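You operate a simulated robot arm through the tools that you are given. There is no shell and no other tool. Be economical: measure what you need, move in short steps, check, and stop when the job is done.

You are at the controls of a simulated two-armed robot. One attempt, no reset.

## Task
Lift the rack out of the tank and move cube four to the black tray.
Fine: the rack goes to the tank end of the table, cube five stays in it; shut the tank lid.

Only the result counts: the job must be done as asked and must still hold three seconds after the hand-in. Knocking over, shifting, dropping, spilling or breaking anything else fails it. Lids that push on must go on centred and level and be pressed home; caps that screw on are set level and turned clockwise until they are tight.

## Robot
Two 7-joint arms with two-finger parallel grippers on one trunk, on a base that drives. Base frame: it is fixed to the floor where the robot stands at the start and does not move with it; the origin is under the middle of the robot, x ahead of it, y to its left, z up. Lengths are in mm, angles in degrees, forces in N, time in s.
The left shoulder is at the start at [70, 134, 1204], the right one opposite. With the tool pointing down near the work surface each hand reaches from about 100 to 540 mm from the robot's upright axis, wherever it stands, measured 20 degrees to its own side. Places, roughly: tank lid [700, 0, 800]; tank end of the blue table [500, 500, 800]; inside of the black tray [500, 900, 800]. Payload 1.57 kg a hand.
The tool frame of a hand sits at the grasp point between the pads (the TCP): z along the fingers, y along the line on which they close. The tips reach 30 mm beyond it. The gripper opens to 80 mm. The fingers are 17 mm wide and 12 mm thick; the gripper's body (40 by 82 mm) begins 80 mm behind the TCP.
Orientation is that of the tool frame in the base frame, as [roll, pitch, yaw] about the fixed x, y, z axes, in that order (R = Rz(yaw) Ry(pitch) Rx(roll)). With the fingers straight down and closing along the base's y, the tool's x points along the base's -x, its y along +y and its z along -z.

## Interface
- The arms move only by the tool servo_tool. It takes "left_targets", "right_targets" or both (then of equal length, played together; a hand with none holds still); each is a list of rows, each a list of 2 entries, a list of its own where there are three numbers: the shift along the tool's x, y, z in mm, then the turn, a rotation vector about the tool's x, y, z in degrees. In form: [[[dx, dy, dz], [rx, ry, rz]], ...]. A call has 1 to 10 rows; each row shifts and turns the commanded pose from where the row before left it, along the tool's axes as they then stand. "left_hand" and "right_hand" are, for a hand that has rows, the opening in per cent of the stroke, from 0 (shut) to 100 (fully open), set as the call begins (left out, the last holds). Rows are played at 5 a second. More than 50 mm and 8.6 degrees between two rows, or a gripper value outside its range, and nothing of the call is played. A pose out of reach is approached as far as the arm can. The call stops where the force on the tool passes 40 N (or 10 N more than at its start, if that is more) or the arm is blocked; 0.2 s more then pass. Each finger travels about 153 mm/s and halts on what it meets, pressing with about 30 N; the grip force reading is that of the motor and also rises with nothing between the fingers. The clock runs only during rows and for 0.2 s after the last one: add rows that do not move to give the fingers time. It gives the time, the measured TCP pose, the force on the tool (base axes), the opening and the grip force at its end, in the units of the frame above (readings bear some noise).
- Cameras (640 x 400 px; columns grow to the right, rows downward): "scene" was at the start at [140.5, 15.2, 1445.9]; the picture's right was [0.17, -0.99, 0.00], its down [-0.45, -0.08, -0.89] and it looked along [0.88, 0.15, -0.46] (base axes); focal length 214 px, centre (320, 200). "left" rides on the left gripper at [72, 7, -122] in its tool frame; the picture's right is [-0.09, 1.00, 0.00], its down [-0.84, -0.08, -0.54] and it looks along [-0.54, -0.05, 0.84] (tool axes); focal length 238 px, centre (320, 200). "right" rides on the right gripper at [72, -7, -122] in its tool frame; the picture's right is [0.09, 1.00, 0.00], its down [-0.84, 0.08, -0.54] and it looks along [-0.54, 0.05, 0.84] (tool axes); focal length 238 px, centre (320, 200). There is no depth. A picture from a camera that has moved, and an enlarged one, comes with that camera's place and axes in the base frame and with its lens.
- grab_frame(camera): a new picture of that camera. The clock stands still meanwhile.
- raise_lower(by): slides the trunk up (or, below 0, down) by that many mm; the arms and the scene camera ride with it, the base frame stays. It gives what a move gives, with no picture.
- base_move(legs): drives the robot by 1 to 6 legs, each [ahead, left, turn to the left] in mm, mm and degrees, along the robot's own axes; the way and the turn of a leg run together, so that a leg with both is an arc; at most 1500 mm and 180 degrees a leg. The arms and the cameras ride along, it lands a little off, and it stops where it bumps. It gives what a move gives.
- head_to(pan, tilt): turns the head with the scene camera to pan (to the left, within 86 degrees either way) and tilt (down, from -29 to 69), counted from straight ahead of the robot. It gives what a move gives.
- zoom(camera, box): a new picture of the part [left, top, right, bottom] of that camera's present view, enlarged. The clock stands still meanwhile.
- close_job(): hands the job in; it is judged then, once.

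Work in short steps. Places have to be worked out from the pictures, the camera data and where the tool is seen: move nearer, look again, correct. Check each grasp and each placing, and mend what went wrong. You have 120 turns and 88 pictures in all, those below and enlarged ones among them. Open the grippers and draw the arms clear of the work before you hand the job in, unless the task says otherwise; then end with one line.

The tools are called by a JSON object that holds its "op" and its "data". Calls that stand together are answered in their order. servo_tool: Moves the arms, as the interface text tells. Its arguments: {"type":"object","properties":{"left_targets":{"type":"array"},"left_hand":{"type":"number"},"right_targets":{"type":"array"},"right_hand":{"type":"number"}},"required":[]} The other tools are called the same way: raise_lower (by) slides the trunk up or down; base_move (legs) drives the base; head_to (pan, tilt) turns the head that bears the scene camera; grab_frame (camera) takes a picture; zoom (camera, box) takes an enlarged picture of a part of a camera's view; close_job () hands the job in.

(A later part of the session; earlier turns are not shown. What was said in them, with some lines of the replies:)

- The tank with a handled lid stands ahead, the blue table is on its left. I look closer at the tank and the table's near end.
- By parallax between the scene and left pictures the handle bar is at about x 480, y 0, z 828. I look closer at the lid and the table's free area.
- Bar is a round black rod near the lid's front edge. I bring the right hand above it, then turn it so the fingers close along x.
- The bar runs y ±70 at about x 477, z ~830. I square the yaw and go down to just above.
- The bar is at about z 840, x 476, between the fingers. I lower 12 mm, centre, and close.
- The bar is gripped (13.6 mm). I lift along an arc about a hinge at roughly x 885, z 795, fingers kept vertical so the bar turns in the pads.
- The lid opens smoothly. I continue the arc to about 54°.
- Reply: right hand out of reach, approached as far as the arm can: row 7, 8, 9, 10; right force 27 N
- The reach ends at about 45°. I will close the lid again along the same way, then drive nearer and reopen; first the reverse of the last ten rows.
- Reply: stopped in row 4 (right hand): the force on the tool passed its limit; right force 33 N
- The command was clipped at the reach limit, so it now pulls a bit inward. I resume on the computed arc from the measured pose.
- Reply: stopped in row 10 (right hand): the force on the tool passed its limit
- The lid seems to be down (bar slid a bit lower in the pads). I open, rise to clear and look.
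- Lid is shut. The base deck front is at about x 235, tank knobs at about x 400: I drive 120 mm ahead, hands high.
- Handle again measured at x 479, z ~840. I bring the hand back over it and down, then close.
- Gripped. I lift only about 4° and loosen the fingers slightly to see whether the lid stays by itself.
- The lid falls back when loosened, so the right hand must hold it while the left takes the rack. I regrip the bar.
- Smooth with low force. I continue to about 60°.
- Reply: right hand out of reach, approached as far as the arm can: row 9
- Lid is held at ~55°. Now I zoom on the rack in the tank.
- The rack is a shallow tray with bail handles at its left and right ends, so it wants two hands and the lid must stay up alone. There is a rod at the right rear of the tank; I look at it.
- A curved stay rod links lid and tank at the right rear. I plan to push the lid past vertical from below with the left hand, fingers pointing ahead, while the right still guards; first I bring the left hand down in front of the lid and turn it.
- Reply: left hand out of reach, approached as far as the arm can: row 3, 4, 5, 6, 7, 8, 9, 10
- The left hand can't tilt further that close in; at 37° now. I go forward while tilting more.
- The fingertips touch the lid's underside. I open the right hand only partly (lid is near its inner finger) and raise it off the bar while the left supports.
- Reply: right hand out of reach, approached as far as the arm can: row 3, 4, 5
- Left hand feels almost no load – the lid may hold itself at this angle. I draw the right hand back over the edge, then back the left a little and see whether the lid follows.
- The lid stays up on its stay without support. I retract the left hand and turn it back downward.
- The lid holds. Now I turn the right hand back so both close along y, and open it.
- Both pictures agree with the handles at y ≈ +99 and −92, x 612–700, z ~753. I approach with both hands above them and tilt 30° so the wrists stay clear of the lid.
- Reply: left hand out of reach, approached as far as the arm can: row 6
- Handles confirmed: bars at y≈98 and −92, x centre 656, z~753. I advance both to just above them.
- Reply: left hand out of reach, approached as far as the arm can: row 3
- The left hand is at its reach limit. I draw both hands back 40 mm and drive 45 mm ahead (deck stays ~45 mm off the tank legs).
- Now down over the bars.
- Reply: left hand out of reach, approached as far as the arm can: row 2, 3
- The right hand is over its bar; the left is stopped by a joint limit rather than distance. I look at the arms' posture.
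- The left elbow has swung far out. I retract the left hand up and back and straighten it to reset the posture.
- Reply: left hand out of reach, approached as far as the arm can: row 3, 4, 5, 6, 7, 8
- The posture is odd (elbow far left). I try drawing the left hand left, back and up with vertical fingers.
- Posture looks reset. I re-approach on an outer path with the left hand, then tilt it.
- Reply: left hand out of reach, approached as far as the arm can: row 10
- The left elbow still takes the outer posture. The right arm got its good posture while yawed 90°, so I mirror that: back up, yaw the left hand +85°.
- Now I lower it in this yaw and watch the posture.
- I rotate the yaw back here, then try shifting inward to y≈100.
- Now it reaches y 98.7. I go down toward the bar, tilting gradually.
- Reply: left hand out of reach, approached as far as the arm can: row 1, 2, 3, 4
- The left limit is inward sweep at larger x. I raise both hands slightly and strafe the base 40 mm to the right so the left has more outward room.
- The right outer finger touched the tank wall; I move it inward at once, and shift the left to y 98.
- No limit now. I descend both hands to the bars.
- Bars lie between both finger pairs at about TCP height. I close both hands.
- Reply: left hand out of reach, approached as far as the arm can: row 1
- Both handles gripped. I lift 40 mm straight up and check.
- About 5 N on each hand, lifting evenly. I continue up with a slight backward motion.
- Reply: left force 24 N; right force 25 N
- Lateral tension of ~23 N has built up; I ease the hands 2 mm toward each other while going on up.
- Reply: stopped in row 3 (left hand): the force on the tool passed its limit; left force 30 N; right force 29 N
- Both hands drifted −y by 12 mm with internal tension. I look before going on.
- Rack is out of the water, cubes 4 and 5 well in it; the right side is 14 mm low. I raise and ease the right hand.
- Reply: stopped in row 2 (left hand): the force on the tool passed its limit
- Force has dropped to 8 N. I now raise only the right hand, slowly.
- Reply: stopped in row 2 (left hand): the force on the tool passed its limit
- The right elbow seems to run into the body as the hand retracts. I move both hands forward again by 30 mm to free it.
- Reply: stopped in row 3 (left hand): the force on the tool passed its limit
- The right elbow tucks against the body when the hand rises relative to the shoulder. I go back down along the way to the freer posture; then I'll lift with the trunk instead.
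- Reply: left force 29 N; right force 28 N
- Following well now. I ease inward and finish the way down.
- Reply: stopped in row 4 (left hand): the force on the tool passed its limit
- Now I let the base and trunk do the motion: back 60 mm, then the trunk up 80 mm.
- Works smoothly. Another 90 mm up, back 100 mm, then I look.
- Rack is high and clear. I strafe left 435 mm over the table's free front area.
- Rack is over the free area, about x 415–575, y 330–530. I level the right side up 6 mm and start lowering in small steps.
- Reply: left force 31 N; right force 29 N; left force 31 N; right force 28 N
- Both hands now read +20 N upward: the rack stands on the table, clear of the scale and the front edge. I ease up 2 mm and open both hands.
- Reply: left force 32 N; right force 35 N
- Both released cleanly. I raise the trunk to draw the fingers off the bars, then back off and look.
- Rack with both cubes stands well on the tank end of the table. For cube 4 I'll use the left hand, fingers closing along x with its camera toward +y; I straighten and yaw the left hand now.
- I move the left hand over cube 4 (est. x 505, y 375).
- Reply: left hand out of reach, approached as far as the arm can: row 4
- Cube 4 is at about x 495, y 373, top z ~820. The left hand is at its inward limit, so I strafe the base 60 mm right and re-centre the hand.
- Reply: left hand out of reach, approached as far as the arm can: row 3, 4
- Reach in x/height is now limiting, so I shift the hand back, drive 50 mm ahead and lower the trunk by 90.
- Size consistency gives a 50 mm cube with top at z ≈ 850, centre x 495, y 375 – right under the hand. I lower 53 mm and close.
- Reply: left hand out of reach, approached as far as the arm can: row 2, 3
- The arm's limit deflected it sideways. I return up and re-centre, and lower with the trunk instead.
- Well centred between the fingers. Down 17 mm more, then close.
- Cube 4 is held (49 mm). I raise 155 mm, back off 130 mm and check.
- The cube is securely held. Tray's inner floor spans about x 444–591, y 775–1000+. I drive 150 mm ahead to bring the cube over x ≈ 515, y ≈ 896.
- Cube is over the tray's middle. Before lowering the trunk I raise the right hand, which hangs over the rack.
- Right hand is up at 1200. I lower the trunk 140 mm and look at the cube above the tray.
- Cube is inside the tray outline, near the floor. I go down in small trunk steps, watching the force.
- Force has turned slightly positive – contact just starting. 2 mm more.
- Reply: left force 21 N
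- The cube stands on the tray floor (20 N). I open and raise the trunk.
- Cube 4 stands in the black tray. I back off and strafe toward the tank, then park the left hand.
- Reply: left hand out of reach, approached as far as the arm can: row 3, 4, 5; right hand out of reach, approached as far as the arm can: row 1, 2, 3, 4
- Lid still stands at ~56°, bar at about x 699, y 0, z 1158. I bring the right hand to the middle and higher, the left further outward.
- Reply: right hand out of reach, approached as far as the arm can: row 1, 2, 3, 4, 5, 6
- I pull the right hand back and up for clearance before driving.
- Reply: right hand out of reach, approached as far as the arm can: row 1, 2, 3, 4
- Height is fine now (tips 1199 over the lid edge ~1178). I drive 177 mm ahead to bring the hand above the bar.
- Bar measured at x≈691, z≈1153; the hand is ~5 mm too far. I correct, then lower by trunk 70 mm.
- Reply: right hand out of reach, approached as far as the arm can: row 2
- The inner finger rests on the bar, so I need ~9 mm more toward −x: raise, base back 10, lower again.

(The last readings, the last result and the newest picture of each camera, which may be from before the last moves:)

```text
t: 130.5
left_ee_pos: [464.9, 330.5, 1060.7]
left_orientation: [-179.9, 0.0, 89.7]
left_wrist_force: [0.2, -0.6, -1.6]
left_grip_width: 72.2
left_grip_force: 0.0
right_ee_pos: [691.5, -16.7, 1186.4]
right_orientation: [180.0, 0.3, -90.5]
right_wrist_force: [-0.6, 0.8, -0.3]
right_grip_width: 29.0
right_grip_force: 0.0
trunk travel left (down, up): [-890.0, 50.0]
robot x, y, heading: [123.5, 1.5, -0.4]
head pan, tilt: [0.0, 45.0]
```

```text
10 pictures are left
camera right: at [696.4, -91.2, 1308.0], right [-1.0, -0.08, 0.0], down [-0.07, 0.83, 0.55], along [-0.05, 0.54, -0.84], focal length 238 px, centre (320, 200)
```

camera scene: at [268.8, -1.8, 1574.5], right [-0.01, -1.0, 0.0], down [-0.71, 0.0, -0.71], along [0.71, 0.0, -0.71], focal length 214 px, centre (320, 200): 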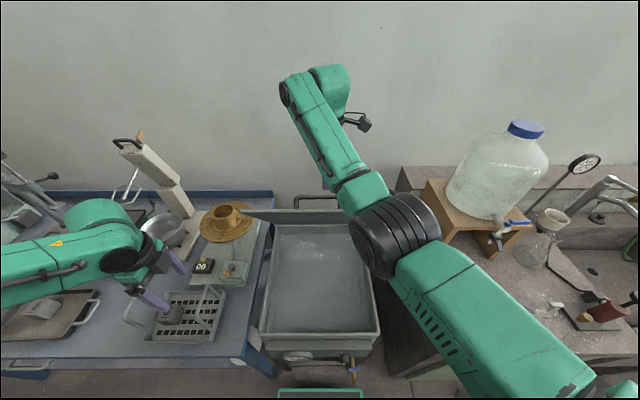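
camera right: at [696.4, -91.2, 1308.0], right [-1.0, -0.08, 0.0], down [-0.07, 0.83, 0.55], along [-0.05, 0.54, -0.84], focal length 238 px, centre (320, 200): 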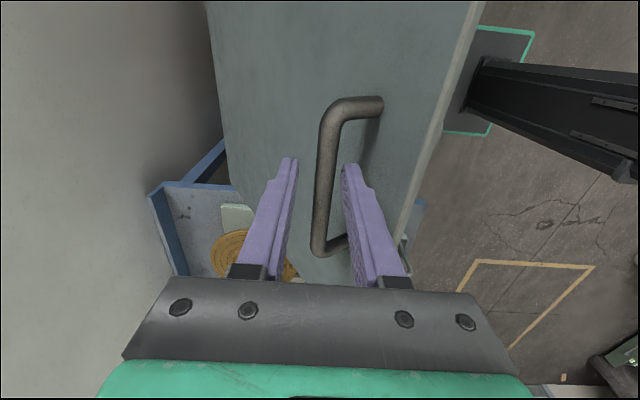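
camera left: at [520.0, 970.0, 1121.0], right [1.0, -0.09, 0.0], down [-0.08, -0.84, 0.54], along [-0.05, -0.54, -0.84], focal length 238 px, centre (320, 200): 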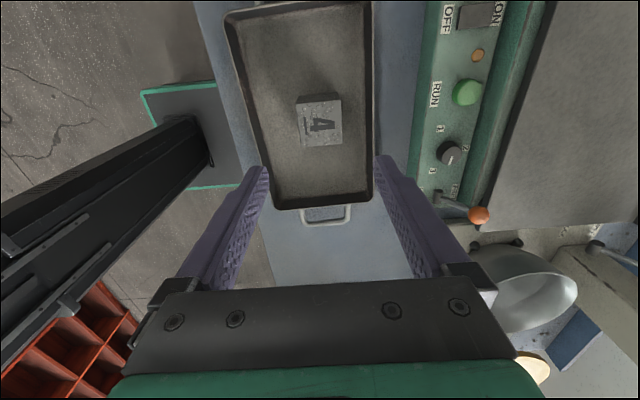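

Bar now lies centred between the fingers with no force. I lower 28 mm more and close.

{"op": "raise_lower", "data": {"by": -28}}

{"op": "servo_tool", "data": {"right_targets": [[[0, 0, 0], [0, 0, 0]], [[0, 0, 0], [0, 0, 0]], [[0, 0, 0], [0, 0, 0]]], "right_hand": 0}}

```text
t: 131.3
left_ee_pos: [463.0, 330.1, 1034.1]
left_orientation: [-180.0, -0.1, 89.7]
left_wrist_force: [-0.3, -0.4, -0.3]
left_grip_width: 71.9
left_grip_force: 0.1
right_ee_pos: [690.9, -19.3, 1160.1]
right_orientation: [-180.0, 0.2, -90.4]
right_wrist_force: [0.3, 1.0, -0.3]
right_grip_width: 28.9
right_grip_force: 0.1
trunk travel left (down, up): [-862.0, 78.0]
robot x, y, heading: [125.5, 0.0, -0.4]
head pan, tilt: [0.0, 45.0]
```

```text
t: 132.1
left_ee_pos: [462.2, 328.8, 1034.1]
left_orientation: [-180.0, -0.1, 89.7]
left_wrist_force: [0.2, -0.6, -0.7]
left_grip_width: 71.8
left_grip_force: 0.1
right_ee_pos: [688.3, -18.1, 1159.8]
right_orientation: [-179.9, 0.3, -90.5]
right_wrist_force: [-0.3, 0.2, 3.3]
right_grip_width: 14.0
right_grip_force: 30.6
trunk travel left (down, up): [-862.0, 78.0]
robot x, y, heading: [124.1, -0.8, -0.1]
head pan, tilt: [0.0, 45.0]
```

Gripped. I pull the lid down along the arc, first three small steps.

{"op": "servo_tool", "data": {"right_targets": [[[0, 18.5, 10.8], [0, 0, 0]], [[0, 17.8, 11.6], [0, 0, 0]], [[0, 17.3, 12.6], [0, 0, 0]]]}}

```text
t: 132.9
left_ee_pos: [459.3, 328.4, 1035.7]
left_orientation: [179.7, -0.2, 89.7]
left_wrist_force: [-0.3, -0.4, -0.5]
left_grip_width: 72.1
left_grip_force: 0.0
right_ee_pos: [684.0, -18.3, 1156.6]
right_orientation: [-179.6, 0.3, -90.6]
right_wrist_force: [-9.8, -6.3, 16.1]
right_grip_width: 13.9
right_grip_force: 30.4
right hand out of reach, approached as far as the arm can: row 1, 2, 3
trunk travel left (down, up): [-862.0, 78.0]
robot x, y, heading: [126.7, -0.7, -0.4]
head pan, tilt: [0.0, 45.0]
```

The arm cannot retract in x from this posture, so I'll use the base (back) and trunk (down) to follow the arc. First the left hand goes up and back, away from the rack.

{"op": "servo_tool", "data": {"left_targets": [[[10, 0, -30], [0, 0, 0]], [[10, 0, -30], [0, 0, 0]], [[10, 0, -30], [0, 0, 0]], [[10, 0, -30], [0, 0, 0]], [[10, 0, -30], [0, 0, 0]]]}}

{"op": "base_move", "data": {"legs": [[-20, 0, 0]]}}

{"op": "raise_lower", "data": {"by": -14}}

```text
t: 134.1
left_ee_pos: [458.0, 377.2, 1187.5]
left_orientation: [179.7, -0.2, 89.7]
left_wrist_force: [0.0, 0.8, 0.0]
left_grip_width: 72.2
left_grip_force: 0.1
right_ee_pos: [683.9, -17.8, 1156.6]
right_orientation: [-179.6, 0.5, -90.5]
right_wrist_force: [-9.9, -8.4, 16.9]
right_grip_width: 13.7
right_grip_force: 30.3
trunk travel left (down, up): [-862.0, 78.0]
robot x, y, heading: [126.6, -0.0, -0.1]
head pan, tilt: [0.0, 45.0]
```

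```text
t: 134.9
left_ee_pos: [447.1, 376.2, 1184.3]
left_orientation: [-179.8, -0.3, 89.8]
left_wrist_force: [1.0, -0.8, 0.6]
left_grip_width: 72.4
left_grip_force: 0.3
right_ee_pos: [673.2, -18.8, 1150.1]
right_orientation: [179.9, 0.4, -90.5]
right_wrist_force: [5.2, -7.8, -9.9]
right_grip_width: 13.8
right_grip_force: 30.4
trunk travel left (down, up): [-862.0, 78.0]
robot x, y, heading: [111.5, 0.8, -0.5]
head pan, tilt: [0.0, 45.0]
```

```text
t: 135.5
left_ee_pos: [437.8, 377.1, 1174.5]
left_orientation: [179.5, -0.2, 89.7]
left_wrist_force: [-0.1, -1.1, -0.3]
left_grip_width: 71.8
left_grip_force: 0.0
right_ee_pos: [662.1, -18.5, 1142.7]
right_orientation: [-179.7, 0.3, -90.6]
right_wrist_force: [-12.6, -4.8, 18.4]
right_grip_width: 13.7
right_grip_force: 30.2
trunk travel left (down, up): [-848.0, 92.0]
robot x, y, heading: [109.4, -2.8, -0.4]
head pan, tilt: [0.0, 45.0]
```

The lid follows. I continue with alternating small base and trunk steps.

{"op": "base_move", "data": {"legs": [[-16, 0, 0]]}}

{"op": "raise_lower", "data": {"by": -13}}

{"op": "base_move", "data": {"legs": [[-17, 0, 0]]}}

{"op": "raise_lower", "data": {"by": -14}}

{"op": "base_move", "data": {"legs": [[-17, 0, 0]]}}

{"op": "raise_lower", "data": {"by": -15}}

```text
t: 136.2
left_ee_pos: [428.1, 377.1, 1170.1]
left_orientation: [-180.0, -0.2, 89.7]
left_wrist_force: [0.1, -0.1, 0.0]
left_grip_width: 71.9
left_grip_force: 0.0
right_ee_pos: [652.4, -17.7, 1138.0]
right_orientation: [179.9, 0.4, -90.6]
right_wrist_force: [-0.5, -7.8, -0.5]
right_grip_width: 13.8
right_grip_force: 30.0
trunk travel left (down, up): [-848.0, 92.0]
robot x, y, heading: [93.1, -1.8, -0.5]
head pan, tilt: [0.0, 45.0]
```

```text
t: 136.9
left_ee_pos: [418.6, 378.3, 1162.3]
left_orientation: [179.5, -0.2, 89.7]
left_wrist_force: [-0.2, 1.0, -0.5]
left_grip_width: 72.0
left_grip_force: 0.0
right_ee_pos: [644.3, -18.1, 1131.7]
right_orientation: [-179.6, 0.4, -90.5]
right_wrist_force: [-18.0, -6.3, 22.2]
right_grip_width: 13.7
right_grip_force: 30.2
trunk travel left (down, up): [-835.0, 105.0]
robot x, y, heading: [94.9, -0.6, -0.3]
head pan, tilt: [0.0, 45.0]
```

```text
t: 137.6
left_ee_pos: [410.2, 377.7, 1157.9]
left_orientation: [-179.9, -0.2, 89.8]
left_wrist_force: [0.0, -0.2, 0.5]
left_grip_width: 71.9
left_grip_force: 0.1
right_ee_pos: [636.1, -17.6, 1124.0]
right_orientation: [179.8, 0.4, -90.6]
right_wrist_force: [-2.2, -6.3, 0.1]
right_grip_width: 13.8
right_grip_force: 30.0
trunk travel left (down, up): [-835.0, 105.0]
robot x, y, heading: [75.2, 2.5, -0.2]
head pan, tilt: [0.0, 45.0]
```

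```text
t: 138.3
left_ee_pos: [400.9, 378.5, 1147.3]
left_orientation: [179.5, -0.2, 89.7]
left_wrist_force: [0.0, -1.0, 0.3]
left_grip_width: 71.9
left_grip_force: 0.0
right_ee_pos: [625.7, -19.6, 1116.2]
right_orientation: [-179.6, 0.3, -90.5]
right_wrist_force: [-21.5, -5.2, 22.9]
right_grip_width: 13.8
right_grip_force: 30.5
trunk travel left (down, up): [-821.0, 119.0]
robot x, y, heading: [75.2, -2.1, -0.4]
head pan, tilt: [0.0, 45.0]
```

```text
t: 139.0
left_ee_pos: [392.9, 377.6, 1143.1]
left_orientation: [-180.0, -0.2, 89.7]
left_wrist_force: [-0.2, -0.1, -0.4]
left_grip_width: 72.1
left_grip_force: 0.0
right_ee_pos: [618.7, -18.6, 1110.1]
right_orientation: [179.7, 0.4, -90.6]
right_wrist_force: [-2.4, -5.4, 1.9]
right_grip_width: 14.1
right_grip_force: 30.5
trunk travel left (down, up): [-821.0, 119.0]
robot x, y, heading: [60.3, -1.5, -0.2]
head pan, tilt: [0.0, 45.0]
```

```text
t: 139.7
left_ee_pos: [383.4, 378.2, 1133.0]
left_orientation: [179.4, -0.1, 89.6]
left_wrist_force: [-0.1, 0.3, -0.4]
left_grip_width: 72.0
left_grip_force: 0.1
right_ee_pos: [608.3, -19.3, 1100.9]
right_orientation: [-179.7, 0.4, -90.5]
right_wrist_force: [-23.0, -6.0, 23.4]
right_grip_width: 13.9
right_grip_force: 30.3
trunk travel left (down, up): [-806.0, 134.0]
robot x, y, heading: [56.9, 1.7, -0.3]
head pan, tilt: [0.0, 45.0]
```

Steady progress (~41°). Further steps, now with a growing share of downward motion.

{"op": "base_move", "data": {"legs": [[-18, 0, 0]]}}

{"op": "raise_lower", "data": {"by": -15}}

{"op": "base_move", "data": {"legs": [[-15, 0, 0]]}}

{"op": "raise_lower", "data": {"by": -16}}

{"op": "base_move", "data": {"legs": [[-14, 0, 0]]}}

{"op": "raise_lower", "data": {"by": -17}}

{"op": "zoom", "data": {"camera": "scene", "box": [180, 130, 440, 400]}}

```text
t: 140.4
left_ee_pos: [375.5, 378.4, 1129.3]
left_orientation: [180.0, -0.2, 89.7]
left_wrist_force: [-0.4, 0.3, 1.1]
left_grip_width: 72.1
left_grip_force: 0.1
right_ee_pos: [600.6, -17.3, 1094.5]
right_orientation: [179.6, 0.4, -90.6]
right_wrist_force: [-1.6, -4.3, -0.6]
right_grip_width: 14.0
right_grip_force: 30.5
trunk travel left (down, up): [-806.0, 134.0]
robot x, y, heading: [36.9, -1.9, -0.4]
head pan, tilt: [0.0, 45.0]
```

```text
t: 141.1
left_ee_pos: [367.4, 379.0, 1117.3]
left_orientation: [179.5, -0.1, 89.8]
left_wrist_force: [-0.6, -0.6, 0.3]
left_grip_width: 71.9
left_grip_force: 0.1
right_ee_pos: [591.3, -17.7, 1084.3]
right_orientation: [-179.8, 0.3, -90.6]
right_wrist_force: [-20.6, -4.3, 19.0]
right_grip_width: 14.2
right_grip_force: 30.1
trunk travel left (down, up): [-791.0, 149.0]
robot x, y, heading: [36.5, -3.4, -0.3]
head pan, tilt: [0.0, 45.0]
```

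```text
t: 141.8
left_ee_pos: [360.7, 377.6, 1113.1]
left_orientation: [180.0, -0.2, 89.8]
left_wrist_force: [-0.9, 0.1, -0.5]
left_grip_width: 72.1
left_grip_force: 0.0
right_ee_pos: [586.1, -18.7, 1079.1]
right_orientation: [179.8, 0.3, -90.7]
right_wrist_force: [-1.7, -4.2, -1.0]
right_grip_width: 14.0
right_grip_force: 30.7
trunk travel left (down, up): [-791.0, 149.0]
robot x, y, heading: [24.8, -3.0, -0.3]
head pan, tilt: [0.0, 45.0]
```

```text
t: 142.5
left_ee_pos: [352.7, 378.4, 1100.2]
left_orientation: [179.5, -0.2, 89.7]
left_wrist_force: [-0.1, -0.3, -0.3]
left_grip_width: 71.8
left_grip_force: 0.0
right_ee_pos: [576.9, -17.1, 1067.4]
right_orientation: [-179.9, 0.4, -90.6]
right_wrist_force: [-22.6, -3.9, 17.9]
right_grip_width: 13.9
right_grip_force: 30.0
trunk travel left (down, up): [-775.0, 165.0]
robot x, y, heading: [23.3, 0.9, -0.4]
head pan, tilt: [0.0, 45.0]
```

```text
t: 143.2
left_ee_pos: [345.7, 379.7, 1098.1]
left_orientation: [179.9, -0.1, 89.7]
left_wrist_force: [-0.4, -0.5, 0.1]
left_grip_width: 72.0
left_grip_force: 0.0
right_ee_pos: [570.4, -18.4, 1061.4]
right_orientation: [179.7, 0.3, -90.7]
right_wrist_force: [-3.0, -3.7, -0.7]
right_grip_width: 13.8
right_grip_force: 30.1
trunk travel left (down, up): [-775.0, 165.0]
robot x, y, heading: [12.6, 1.1, -0.1]
head pan, tilt: [0.0, 45.0]
```

```text
t: 143.9
left_ee_pos: [338.5, 378.1, 1083.3]
left_orientation: [179.6, -0.3, 89.7]
left_wrist_force: [-0.2, 0.9, 0.7]
left_grip_width: 72.1
left_grip_force: 0.1
right_ee_pos: [562.9, -17.4, 1050.6]
right_orientation: [-180.0, 0.2, -90.7]
right_wrist_force: [-22.7, -3.4, 19.7]
right_grip_width: 13.9
right_grip_force: 30.2
trunk travel left (down, up): [-758.0, 182.0]
robot x, y, heading: [7.1, -1.4, -0.3]
head pan, tilt: [0.0, 45.0]
```

```text
1.48 times, centred on (310, 265) of scene
camera zoom: at [129.6, -2.6, 1401.0], right [-0.01, -1.0, 0.0], down [-0.7, 0.0, -0.71], along [0.71, 0.0, -0.7], focal length 318 px, centre (335, 104)
```

zoom: 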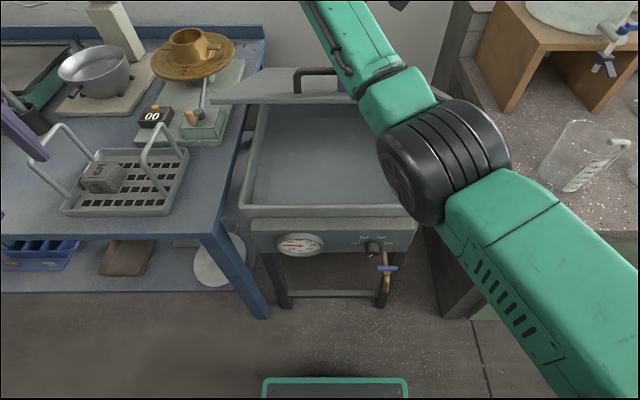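

Lid at ~32°, everything clear. I test whether the arm itself can now follow the arc.

{"op": "servo_tool", "data": {"right_targets": [[[0, 9, 6], [0, 0, 0]], [[0, 12.5, 17.3], [0, 0, 0]], [[0, 11.5, 18], [0, 0, 0]]]}}

```text
t: 144.3
left_ee_pos: [337.2, 377.6, 1084.9]
left_orientation: [179.4, -0.2, 89.7]
left_wrist_force: [-0.6, 0.7, 0.2]
left_grip_width: 72.3
left_grip_force: 0.0
right_ee_pos: [558.6, -17.3, 1045.6]
right_orientation: [-179.8, 0.1, -90.6]
right_wrist_force: [-25.9, -4.9, 20.1]
right_grip_width: 13.7
right_grip_force: 30.4
right hand out of reach, approached as far as the arm can: row 1, 2
trunk travel left (down, up): [-758.0, 182.0]
robot x, y, heading: [10.2, 1.5, -0.6]
head pan, tilt: [0.0, 45.0]
stopped in row 2 (right hand): the force on the tool passed its limit (the readings are from after the stop); the commanded pose is now the measured one
```

Not yet, so I continue with base and trunk.

{"op": "base_move", "data": {"legs": [[-16, 0, 0]]}}

{"op": "raise_lower", "data": {"by": -17}}

{"op": "base_move", "data": {"legs": [[-12, 0, 0]]}}

{"op": "raise_lower", "data": {"by": -18}}

{"op": "base_move", "data": {"legs": [[-11, 0, 0]]}}

{"op": "raise_lower", "data": {"by": -18}}

{"op": "base_move", "data": {"legs": [[-10, 0, 0]]}}

{"op": "raise_lower", "data": {"by": -19}}

```text
t: 145.1
left_ee_pos: [330.4, 378.2, 1080.8]
left_orientation: [-180.0, -0.2, 89.6]
left_wrist_force: [-0.4, -0.2, 0.8]
left_grip_width: 71.9
left_grip_force: 0.0
right_ee_pos: [553.0, -17.9, 1036.7]
right_orientation: [179.6, 0.2, -90.8]
right_wrist_force: [0.4, -6.0, 2.3]
right_grip_width: 13.7
right_grip_force: 30.8
trunk travel left (down, up): [-758.0, 182.0]
robot x, y, heading: [-8.1, -1.2, -0.4]
head pan, tilt: [0.0, 45.0]
```

```text
t: 145.8
left_ee_pos: [321.8, 377.4, 1065.8]
left_orientation: [179.5, -0.2, 89.6]
left_wrist_force: [-0.5, -0.4, 0.2]
left_grip_width: 72.1
left_grip_force: 0.0
right_ee_pos: [543.7, -17.8, 1025.9]
right_orientation: [179.9, 0.2, -90.6]
right_wrist_force: [-19.6, -5.4, 18.8]
right_grip_width: 13.8
right_grip_force: 29.8
trunk travel left (down, up): [-741.0, 199.0]
robot x, y, heading: [-8.3, -1.6, -0.6]
head pan, tilt: [0.0, 45.0]
```

```text
t: 146.5
left_ee_pos: [318.0, 378.9, 1064.0]
left_orientation: [180.0, -0.2, 89.6]
left_wrist_force: [0.4, 0.5, 1.0]
left_grip_width: 72.0
left_grip_force: 0.0
right_ee_pos: [540.8, -19.4, 1019.3]
right_orientation: [179.4, 0.1, -90.8]
right_wrist_force: [1.4, -5.5, 3.3]
right_grip_width: 13.4
right_grip_force: 30.7
trunk travel left (down, up): [-741.0, 199.0]
robot x, y, heading: [-17.4, -5.6, -0.4]
head pan, tilt: [0.0, 45.0]
```

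```text
t: 147.2
left_ee_pos: [310.8, 378.9, 1047.2]
left_orientation: [179.5, -0.2, 89.6]
left_wrist_force: [-0.8, -1.5, 0.3]
left_grip_width: 72.0
left_grip_force: 0.1
right_ee_pos: [533.0, -18.5, 1007.0]
right_orientation: [179.8, 0.0, -90.7]
right_wrist_force: [-19.8, -4.1, 15.9]
right_grip_width: 13.4
right_grip_force: 30.2
trunk travel left (down, up): [-723.0, 217.0]
robot x, y, heading: [-15.3, -1.7, -0.2]
head pan, tilt: [0.0, 45.0]
```

```text
t: 147.9
left_ee_pos: [308.1, 379.6, 1046.1]
left_orientation: [180.0, -0.2, 89.6]
left_wrist_force: [0.2, -0.3, -0.4]
left_grip_width: 71.8
left_grip_force: 0.0
right_ee_pos: [529.9, -18.4, 1000.6]
right_orientation: [179.4, 0.0, -90.8]
right_wrist_force: [-0.5, -4.2, 2.3]
right_grip_width: 13.7
right_grip_force: 30.1
trunk travel left (down, up): [-723.0, 217.0]
robot x, y, heading: [-26.2, 1.3, -0.5]
head pan, tilt: [0.0, 45.0]
```

```text
t: 148.6
left_ee_pos: [300.8, 378.8, 1030.1]
left_orientation: [179.6, -0.2, 89.6]
left_wrist_force: [0.7, -0.1, -0.9]
left_grip_width: 72.1
left_grip_force: 0.0
right_ee_pos: [523.9, -16.9, 987.4]
right_orientation: [179.7, 0.1, -90.8]
right_wrist_force: [-20.4, -2.7, 13.9]
right_grip_width: 13.8
right_grip_force: 30.7
trunk travel left (down, up): [-705.0, 235.0]
robot x, y, heading: [-29.9, -2.2, -0.6]
head pan, tilt: [0.0, 45.0]
```

```text
t: 149.3
left_ee_pos: [298.6, 379.8, 1027.5]
left_orientation: [179.9, -0.2, 89.5]
left_wrist_force: [0.1, -0.8, 0.8]
left_grip_width: 72.0
left_grip_force: 0.0
right_ee_pos: [520.8, -17.6, 983.0]
right_orientation: [179.3, 0.0, -90.8]
right_wrist_force: [-1.4, -2.3, 1.3]
right_grip_width: 13.4
right_grip_force: 30.1
trunk travel left (down, up): [-705.0, 235.0]
robot x, y, heading: [-37.6, 0.2, -0.6]
head pan, tilt: [0.0, 45.0]
```

```text
t: 149.9
left_ee_pos: [292.3, 379.8, 1010.9]
left_orientation: [179.5, -0.3, 89.6]
left_wrist_force: [0.1, 0.0, 0.6]
left_grip_width: 71.9
left_grip_force: 0.0
right_ee_pos: [513.5, -17.3, 966.1]
right_orientation: [179.4, 0.0, -90.9]
right_wrist_force: [-22.5, -2.2, 8.8]
right_grip_width: 13.6
right_grip_force: 30.6
trunk travel left (down, up): [-686.0, 254.0]
robot x, y, heading: [-38.3, 0.3, -0.4]
head pan, tilt: [0.0, 45.0]
```

At ~18°. Continue down.

{"op": "base_move", "data": {"legs": [[-11, 0, 0]]}}

{"op": "raise_lower", "data": {"by": -20}}

{"op": "base_move", "data": {"legs": [[-8, 0, 0]]}}

{"op": "raise_lower", "data": {"by": -20}}

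{"op": "base_move", "data": {"legs": [[-8, 0, 0]]}}

{"op": "raise_lower", "data": {"by": -20}}

{"op": "base_move", "data": {"legs": [[-6, 0, 0]]}}

{"op": "raise_lower", "data": {"by": -20}}

{"op": "zoom", "data": {"camera": "scene", "box": [140, 100, 440, 400]}}

```text
t: 150.7
left_ee_pos: [288.4, 379.7, 1008.3]
left_orientation: [-179.9, -0.2, 89.6]
left_wrist_force: [-0.1, 0.1, 0.4]
left_grip_width: 71.9
left_grip_force: 0.0
right_ee_pos: [511.3, -18.3, 962.3]
right_orientation: [179.3, 0.1, -90.9]
right_wrist_force: [2.3, -1.8, -2.8]
right_grip_width: 13.8
right_grip_force: 30.6
trunk travel left (down, up): [-686.0, 254.0]
robot x, y, heading: [-50.2, 1.6, -0.4]
head pan, tilt: [0.0, 45.0]
```

```text
t: 151.4
left_ee_pos: [282.1, 380.1, 989.9]
left_orientation: [179.8, -0.2, 89.7]
left_wrist_force: [-0.1, 1.1, 0.5]
left_grip_width: 71.9
left_grip_force: 0.1
right_ee_pos: [503.9, -17.4, 944.6]
right_orientation: [179.2, -0.1, -90.9]
right_wrist_force: [-22.4, -1.3, 2.5]
right_grip_width: 13.6
right_grip_force: 29.9
trunk travel left (down, up): [-666.0, 274.0]
robot x, y, heading: [-51.4, -0.5, -0.2]
head pan, tilt: [0.0, 45.0]
```

```text
t: 152.1
left_ee_pos: [279.9, 379.5, 987.4]
left_orientation: [-179.9, -0.1, 89.6]
left_wrist_force: [0.5, 0.4, -0.2]
left_grip_width: 71.9
left_grip_force: 0.1
right_ee_pos: [503.8, -18.8, 942.4]
right_orientation: [179.2, 0.1, -91.0]
right_wrist_force: [-0.7, -0.4, -2.5]
right_grip_width: 14.1
right_grip_force: 29.6
trunk travel left (down, up): [-666.0, 274.0]
robot x, y, heading: [-56.9, -1.4, -0.5]
head pan, tilt: [0.0, 45.0]
```

```text
t: 152.8
left_ee_pos: [276.7, 380.2, 971.3]
left_orientation: [179.7, 0.0, 89.6]
left_wrist_force: [-0.3, 0.4, -1.0]
left_grip_width: 71.8
left_grip_force: 0.0
right_ee_pos: [495.6, -18.7, 924.4]
right_orientation: [179.3, -0.1, -91.0]
right_wrist_force: [-21.5, -1.0, -0.4]
right_grip_width: 13.8
right_grip_force: 30.4
trunk travel left (down, up): [-646.0, 294.0]
robot x, y, heading: [-59.3, -2.7, -0.3]
head pan, tilt: [0.0, 45.0]
```

```text
t: 153.5
left_ee_pos: [272.7, 379.7, 968.6]
left_orientation: [-179.8, -0.1, 89.6]
left_wrist_force: [1.0, 0.5, 0.2]
left_grip_width: 71.8
left_grip_force: 0.0
right_ee_pos: [496.1, -17.6, 921.7]
right_orientation: [179.3, 0.0, -91.0]
right_wrist_force: [-0.4, -0.3, -5.4]
right_grip_width: 13.9
right_grip_force: 30.7
trunk travel left (down, up): [-646.0, 294.0]
robot x, y, heading: [-68.9, 1.5, -0.3]
head pan, tilt: [0.0, 45.0]
```

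```text
t: 154.2
left_ee_pos: [268.7, 379.5, 948.7]
left_orientation: [179.9, -0.2, 89.5]
left_wrist_force: [-0.3, 0.1, 0.1]
left_grip_width: 72.1
left_grip_force: 0.1
right_ee_pos: [490.7, -18.6, 903.9]
right_orientation: [179.3, -0.1, -90.9]
right_wrist_force: [-19.4, -1.0, -2.1]
right_grip_width: 13.7
right_grip_force: 30.5
trunk travel left (down, up): [-626.0, 314.0]
robot x, y, heading: [-65.8, 2.5, -0.5]
head pan, tilt: [0.0, 45.0]
```

```text
t: 154.9
left_ee_pos: [266.0, 379.8, 947.9]
left_orientation: [-179.8, -0.1, 89.6]
left_wrist_force: [0.1, 0.8, 0.4]
left_grip_width: 71.9
left_grip_force: 0.0
right_ee_pos: [490.7, -18.6, 903.1]
right_orientation: [179.4, 0.1, -91.0]
right_wrist_force: [0.0, 0.4, -5.0]
right_grip_width: 13.7
right_grip_force: 30.4
trunk travel left (down, up): [-626.0, 314.0]
robot x, y, heading: [-67.3, -0.4, -0.3]
head pan, tilt: [0.0, 45.0]
```

```text
t: 155.6
left_ee_pos: [263.2, 379.9, 928.9]
left_orientation: [179.9, -0.1, 89.7]
left_wrist_force: [-0.6, -0.2, -0.2]
left_grip_width: 72.1
left_grip_force: 0.0
right_ee_pos: [486.4, -18.1, 883.5]
right_orientation: [179.3, 0.0, -91.0]
right_wrist_force: [-17.2, -0.9, -3.3]
right_grip_width: 13.8
right_grip_force: 30.7
trunk travel left (down, up): [-606.0, 334.0]
robot x, y, heading: [-70.0, -2.6, -0.5]
head pan, tilt: [0.0, 45.0]
```

```text
1.33 times, centred on (290, 250) of scene
camera zoom: at [57.1, -0.9, 1248.0], right [-0.01, -1.0, 0.0], down [-0.7, 0.0, -0.71], along [0.71, 0.0, -0.7], focal length 286 px, centre (360, 133)
```

zoom: 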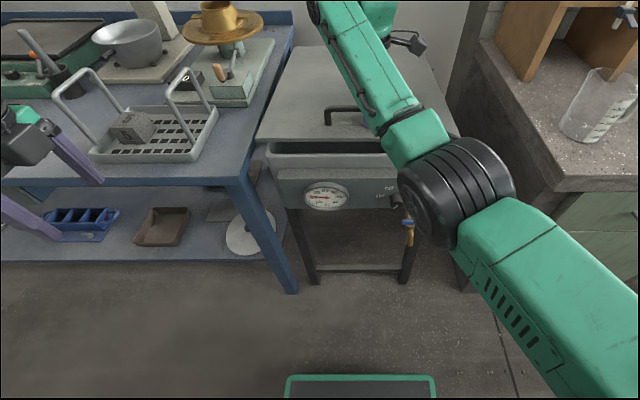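

Nearly shut (~5°). Two more small steps down.

{"op": "base_move", "data": {"legs": [[-4, 0, 0]]}}

{"op": "raise_lower", "data": {"by": -20}}

{"op": "raise_lower", "data": {"by": -12}}

{"op": "raise_lower", "data": {"by": -6}}

```text
t: 156.3
left_ee_pos: [262.1, 380.6, 929.4]
left_orientation: [180.0, -0.1, 89.5]
left_wrist_force: [0.6, -0.1, 0.4]
left_grip_width: 71.7
left_grip_force: 0.0
right_ee_pos: [485.2, -19.0, 883.5]
right_orientation: [179.5, 0.0, -91.1]
right_wrist_force: [-3.4, -1.0, -4.9]
right_grip_width: 13.9
right_grip_force: 30.9
trunk travel left (down, up): [-606.0, 334.0]
robot x, y, heading: [-75.4, 1.6, -0.4]
head pan, tilt: [0.0, 45.0]
```

```text
t: 157.0
left_ee_pos: [259.4, 381.3, 909.7]
left_orientation: [179.7, -0.1, 89.6]
left_wrist_force: [-0.1, 0.2, 0.3]
left_grip_width: 72.1
left_grip_force: 0.1
right_ee_pos: [482.9, -17.4, 864.1]
right_orientation: [179.4, 0.1, -91.0]
right_wrist_force: [-18.2, -0.6, -5.1]
right_grip_width: 13.9
right_grip_force: 30.0
trunk travel left (down, up): [-586.0, 354.0]
robot x, y, heading: [-71.4, 1.0, -0.2]
head pan, tilt: [0.0, 45.0]
```

```text
t: 157.6
left_ee_pos: [258.2, 380.7, 898.3]
left_orientation: [179.7, -0.1, 89.6]
left_wrist_force: [0.1, 0.4, -0.9]
left_grip_width: 72.2
left_grip_force: 0.0
right_ee_pos: [480.5, -18.3, 852.3]
right_orientation: [179.5, 0.0, -91.0]
right_wrist_force: [-26.9, 0.1, -3.1]
right_grip_width: 14.3
right_grip_force: 30.6
trunk travel left (down, up): [-574.0, 366.0]
robot x, y, heading: [-74.5, 0.4, -0.3]
head pan, tilt: [0.0, 45.0]
```

```text
t: 158.1
left_ee_pos: [258.1, 380.2, 892.5]
left_orientation: [179.7, -0.2, 89.7]
left_wrist_force: [-0.1, 0.4, -0.2]
left_grip_width: 71.8
left_grip_force: 0.0
right_ee_pos: [479.2, -19.0, 847.9]
right_orientation: [179.5, -0.1, -91.0]
right_wrist_force: [-31.6, 1.2, -2.7]
right_grip_width: 13.9
right_grip_force: 30.3
trunk travel left (down, up): [-568.0, 372.0]
robot x, y, heading: [-73.6, -0.9, -0.4]
head pan, tilt: [0.0, 45.0]
```

Side force −31 N: ease with the base, then go down the last millimetres until it bears.

{"op": "base_move", "data": {"legs": [[-5, 0, 0]]}}

{"op": "raise_lower", "data": {"by": -5}}

{"op": "zoom", "data": {"camera": "scene", "box": [220, 120, 400, 260]}}

```text
t: 158.8
left_ee_pos: [254.4, 379.1, 890.7]
left_orientation: [179.9, -0.1, 89.8]
left_wrist_force: [0.9, -0.1, -0.4]
left_grip_width: 72.0
left_grip_force: 0.0
right_ee_pos: [479.0, -18.3, 845.6]
right_orientation: [179.7, -0.1, -91.1]
right_wrist_force: [-12.2, 1.4, -4.0]
right_grip_width: 13.9
right_grip_force: 30.7
trunk travel left (down, up): [-568.0, 372.0]
robot x, y, heading: [-81.2, 0.2, 0.1]
head pan, tilt: [0.0, 45.0]
```

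```text
t: 159.4
left_ee_pos: [255.5, 380.6, 886.5]
left_orientation: [179.8, -0.1, 89.6]
left_wrist_force: [-0.6, -0.1, -0.5]
left_grip_width: 72.3
left_grip_force: 0.1
right_ee_pos: [479.3, -17.7, 844.8]
right_orientation: [-180.0, 0.0, -91.0]
right_wrist_force: [0.4, 0.0, 21.5]
right_grip_width: 13.5
right_grip_force: 30.5
trunk travel left (down, up): [-563.0, 377.0]
robot x, y, heading: [-78.6, 1.3, -0.3]
head pan, tilt: [0.0, 45.0]
```

```text
2.86 times, centred on (310, 190) of scene
camera zoom: at [48.6, -0.5, 1205.4], right [-0.01, -1.0, 0.0], down [-0.7, 0.0, -0.71], along [0.71, 0.0, -0.7], focal length 613 px, centre (349, 229)
```

zoom: 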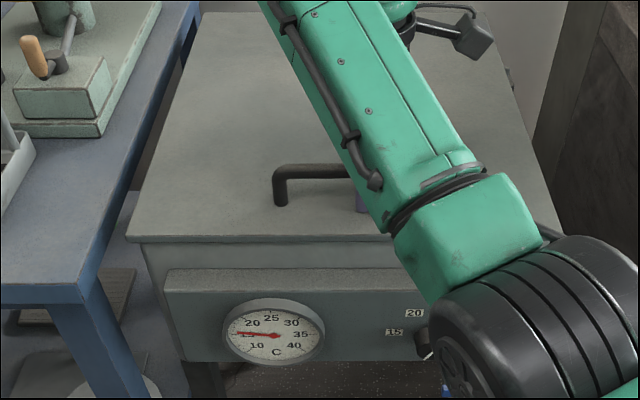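

The lid is shut and bears (21 N). I open the right hand and rise off, then check.

{"op": "servo_tool", "data": {"right_targets": [[[0, 0, 0], [0, 0, 0]], [[0, 0, 0], [0, 0, 0]], [[0, 0, 0], [0, 0, 0]]], "right_hand": 60}}

{"op": "raise_lower", "data": {"by": 150}}

{"op": "base_move", "data": {"legs": [[-200, 0, 0]]}}

{"op": "head_to", "data": {"pan": 20, "tilt": 35}}

{"op": "grab_frame", "data": {"camera": "scene"}}

```text
t: 160.2
left_ee_pos: [254.7, 380.8, 885.2]
left_orientation: [179.8, -0.1, 89.6]
left_wrist_force: [0.2, -0.1, 0.6]
left_grip_width: 72.1
left_grip_force: 0.1
right_ee_pos: [479.4, -17.4, 842.2]
right_orientation: [179.7, 0.0, -91.1]
right_wrist_force: [-10.1, 1.4, 10.5]
right_grip_width: 39.0
right_grip_force: 0.1
trunk travel left (down, up): [-563.0, 377.0]
robot x, y, heading: [-77.2, 1.3, -0.3]
head pan, tilt: [0.0, 45.0]
```

```text
t: 161.9
left_ee_pos: [257.5, 381.4, 1034.3]
left_orientation: [180.0, 0.0, 89.7]
left_wrist_force: [-0.3, 0.5, 0.1]
left_grip_width: 72.0
left_grip_force: 0.0
right_ee_pos: [481.9, -18.4, 990.2]
right_orientation: [179.5, 0.0, -91.1]
right_wrist_force: [-0.2, 0.0, -0.1]
right_grip_width: 47.9
right_grip_force: 0.0
trunk travel left (down, up): [-713.0, 227.0]
robot x, y, heading: [-81.6, 1.9, -0.4]
head pan, tilt: [0.0, 45.0]
```

```text
t: 163.5
left_ee_pos: [56.5, 382.0, 1034.4]
left_orientation: [-180.0, -0.2, 89.7]
left_wrist_force: [0.3, 0.8, -0.7]
left_grip_width: 72.0
left_grip_force: 0.1
right_ee_pos: [281.0, -16.3, 988.4]
right_orientation: [179.4, -0.1, -91.1]
right_wrist_force: [0.9, 0.5, 0.8]
right_grip_width: 48.0
right_grip_force: 0.0
trunk travel left (down, up): [-713.0, 227.0]
robot x, y, heading: [-278.8, 3.1, 0.0]
head pan, tilt: [0.0, 45.0]
```

```text
t: 164.4
left_ee_pos: [55.4, 382.1, 1034.7]
left_orientation: [179.9, -0.1, 89.7]
left_wrist_force: [0.7, 0.1, 0.0]
left_grip_width: 72.1
left_grip_force: 0.1
right_ee_pos: [279.6, -17.2, 990.1]
right_orientation: [179.5, 0.0, -91.1]
right_wrist_force: [-0.3, 0.7, 0.0]
right_grip_width: 48.2
right_grip_force: 0.1
trunk travel left (down, up): [-713.0, 227.0]
robot x, y, heading: [-278.5, 2.6, 0.0]
head pan, tilt: [20.0, 35.0]
```

```text
6 pictures are left
camera scene: at [-147.7, 30.6, 1369.4], right [0.34, -0.94, 0.0], down [-0.54, -0.19, -0.82], along [0.77, 0.28, -0.57], focal length 214 px, centre (320, 200)
```

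scene: 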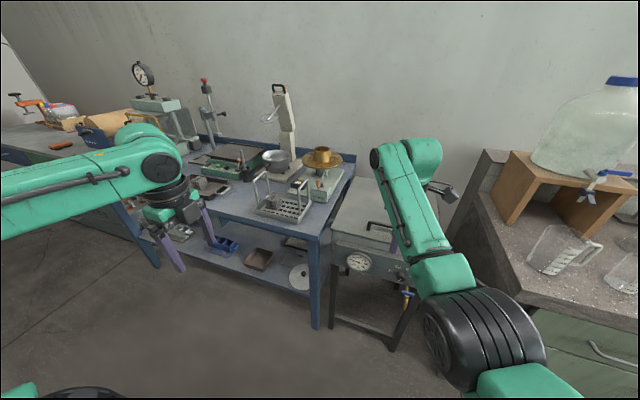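

I check the lid, rack and tray closely.

{"op": "zoom", "data": {"camera": "scene", "box": [180, 130, 420, 280]}}

```text
2.67 times, centred on (300, 205) of scene
camera zoom: at [-147.7, 30.6, 1369.4], right [0.34, -0.94, 0.0], down [-0.54, -0.19, -0.82], along [0.77, 0.28, -0.57], focal length 572 px, centre (373, 187)
```

zoom: 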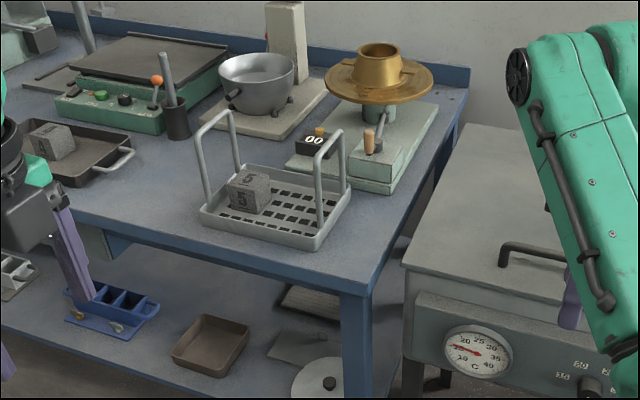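

Cube 5 is in the rack at the tank end, cube 4 is in the black tray, and the lid is flush and shut. The hands are open and clear, so I hand the job in.

{"op": "close_job", "data": {}}

```text
The job is handed in.
```

The job is done and handed in: the rack is on the tank end of the blue table with cube five in it, cube four is in the black tray, and the tank lid is shut.
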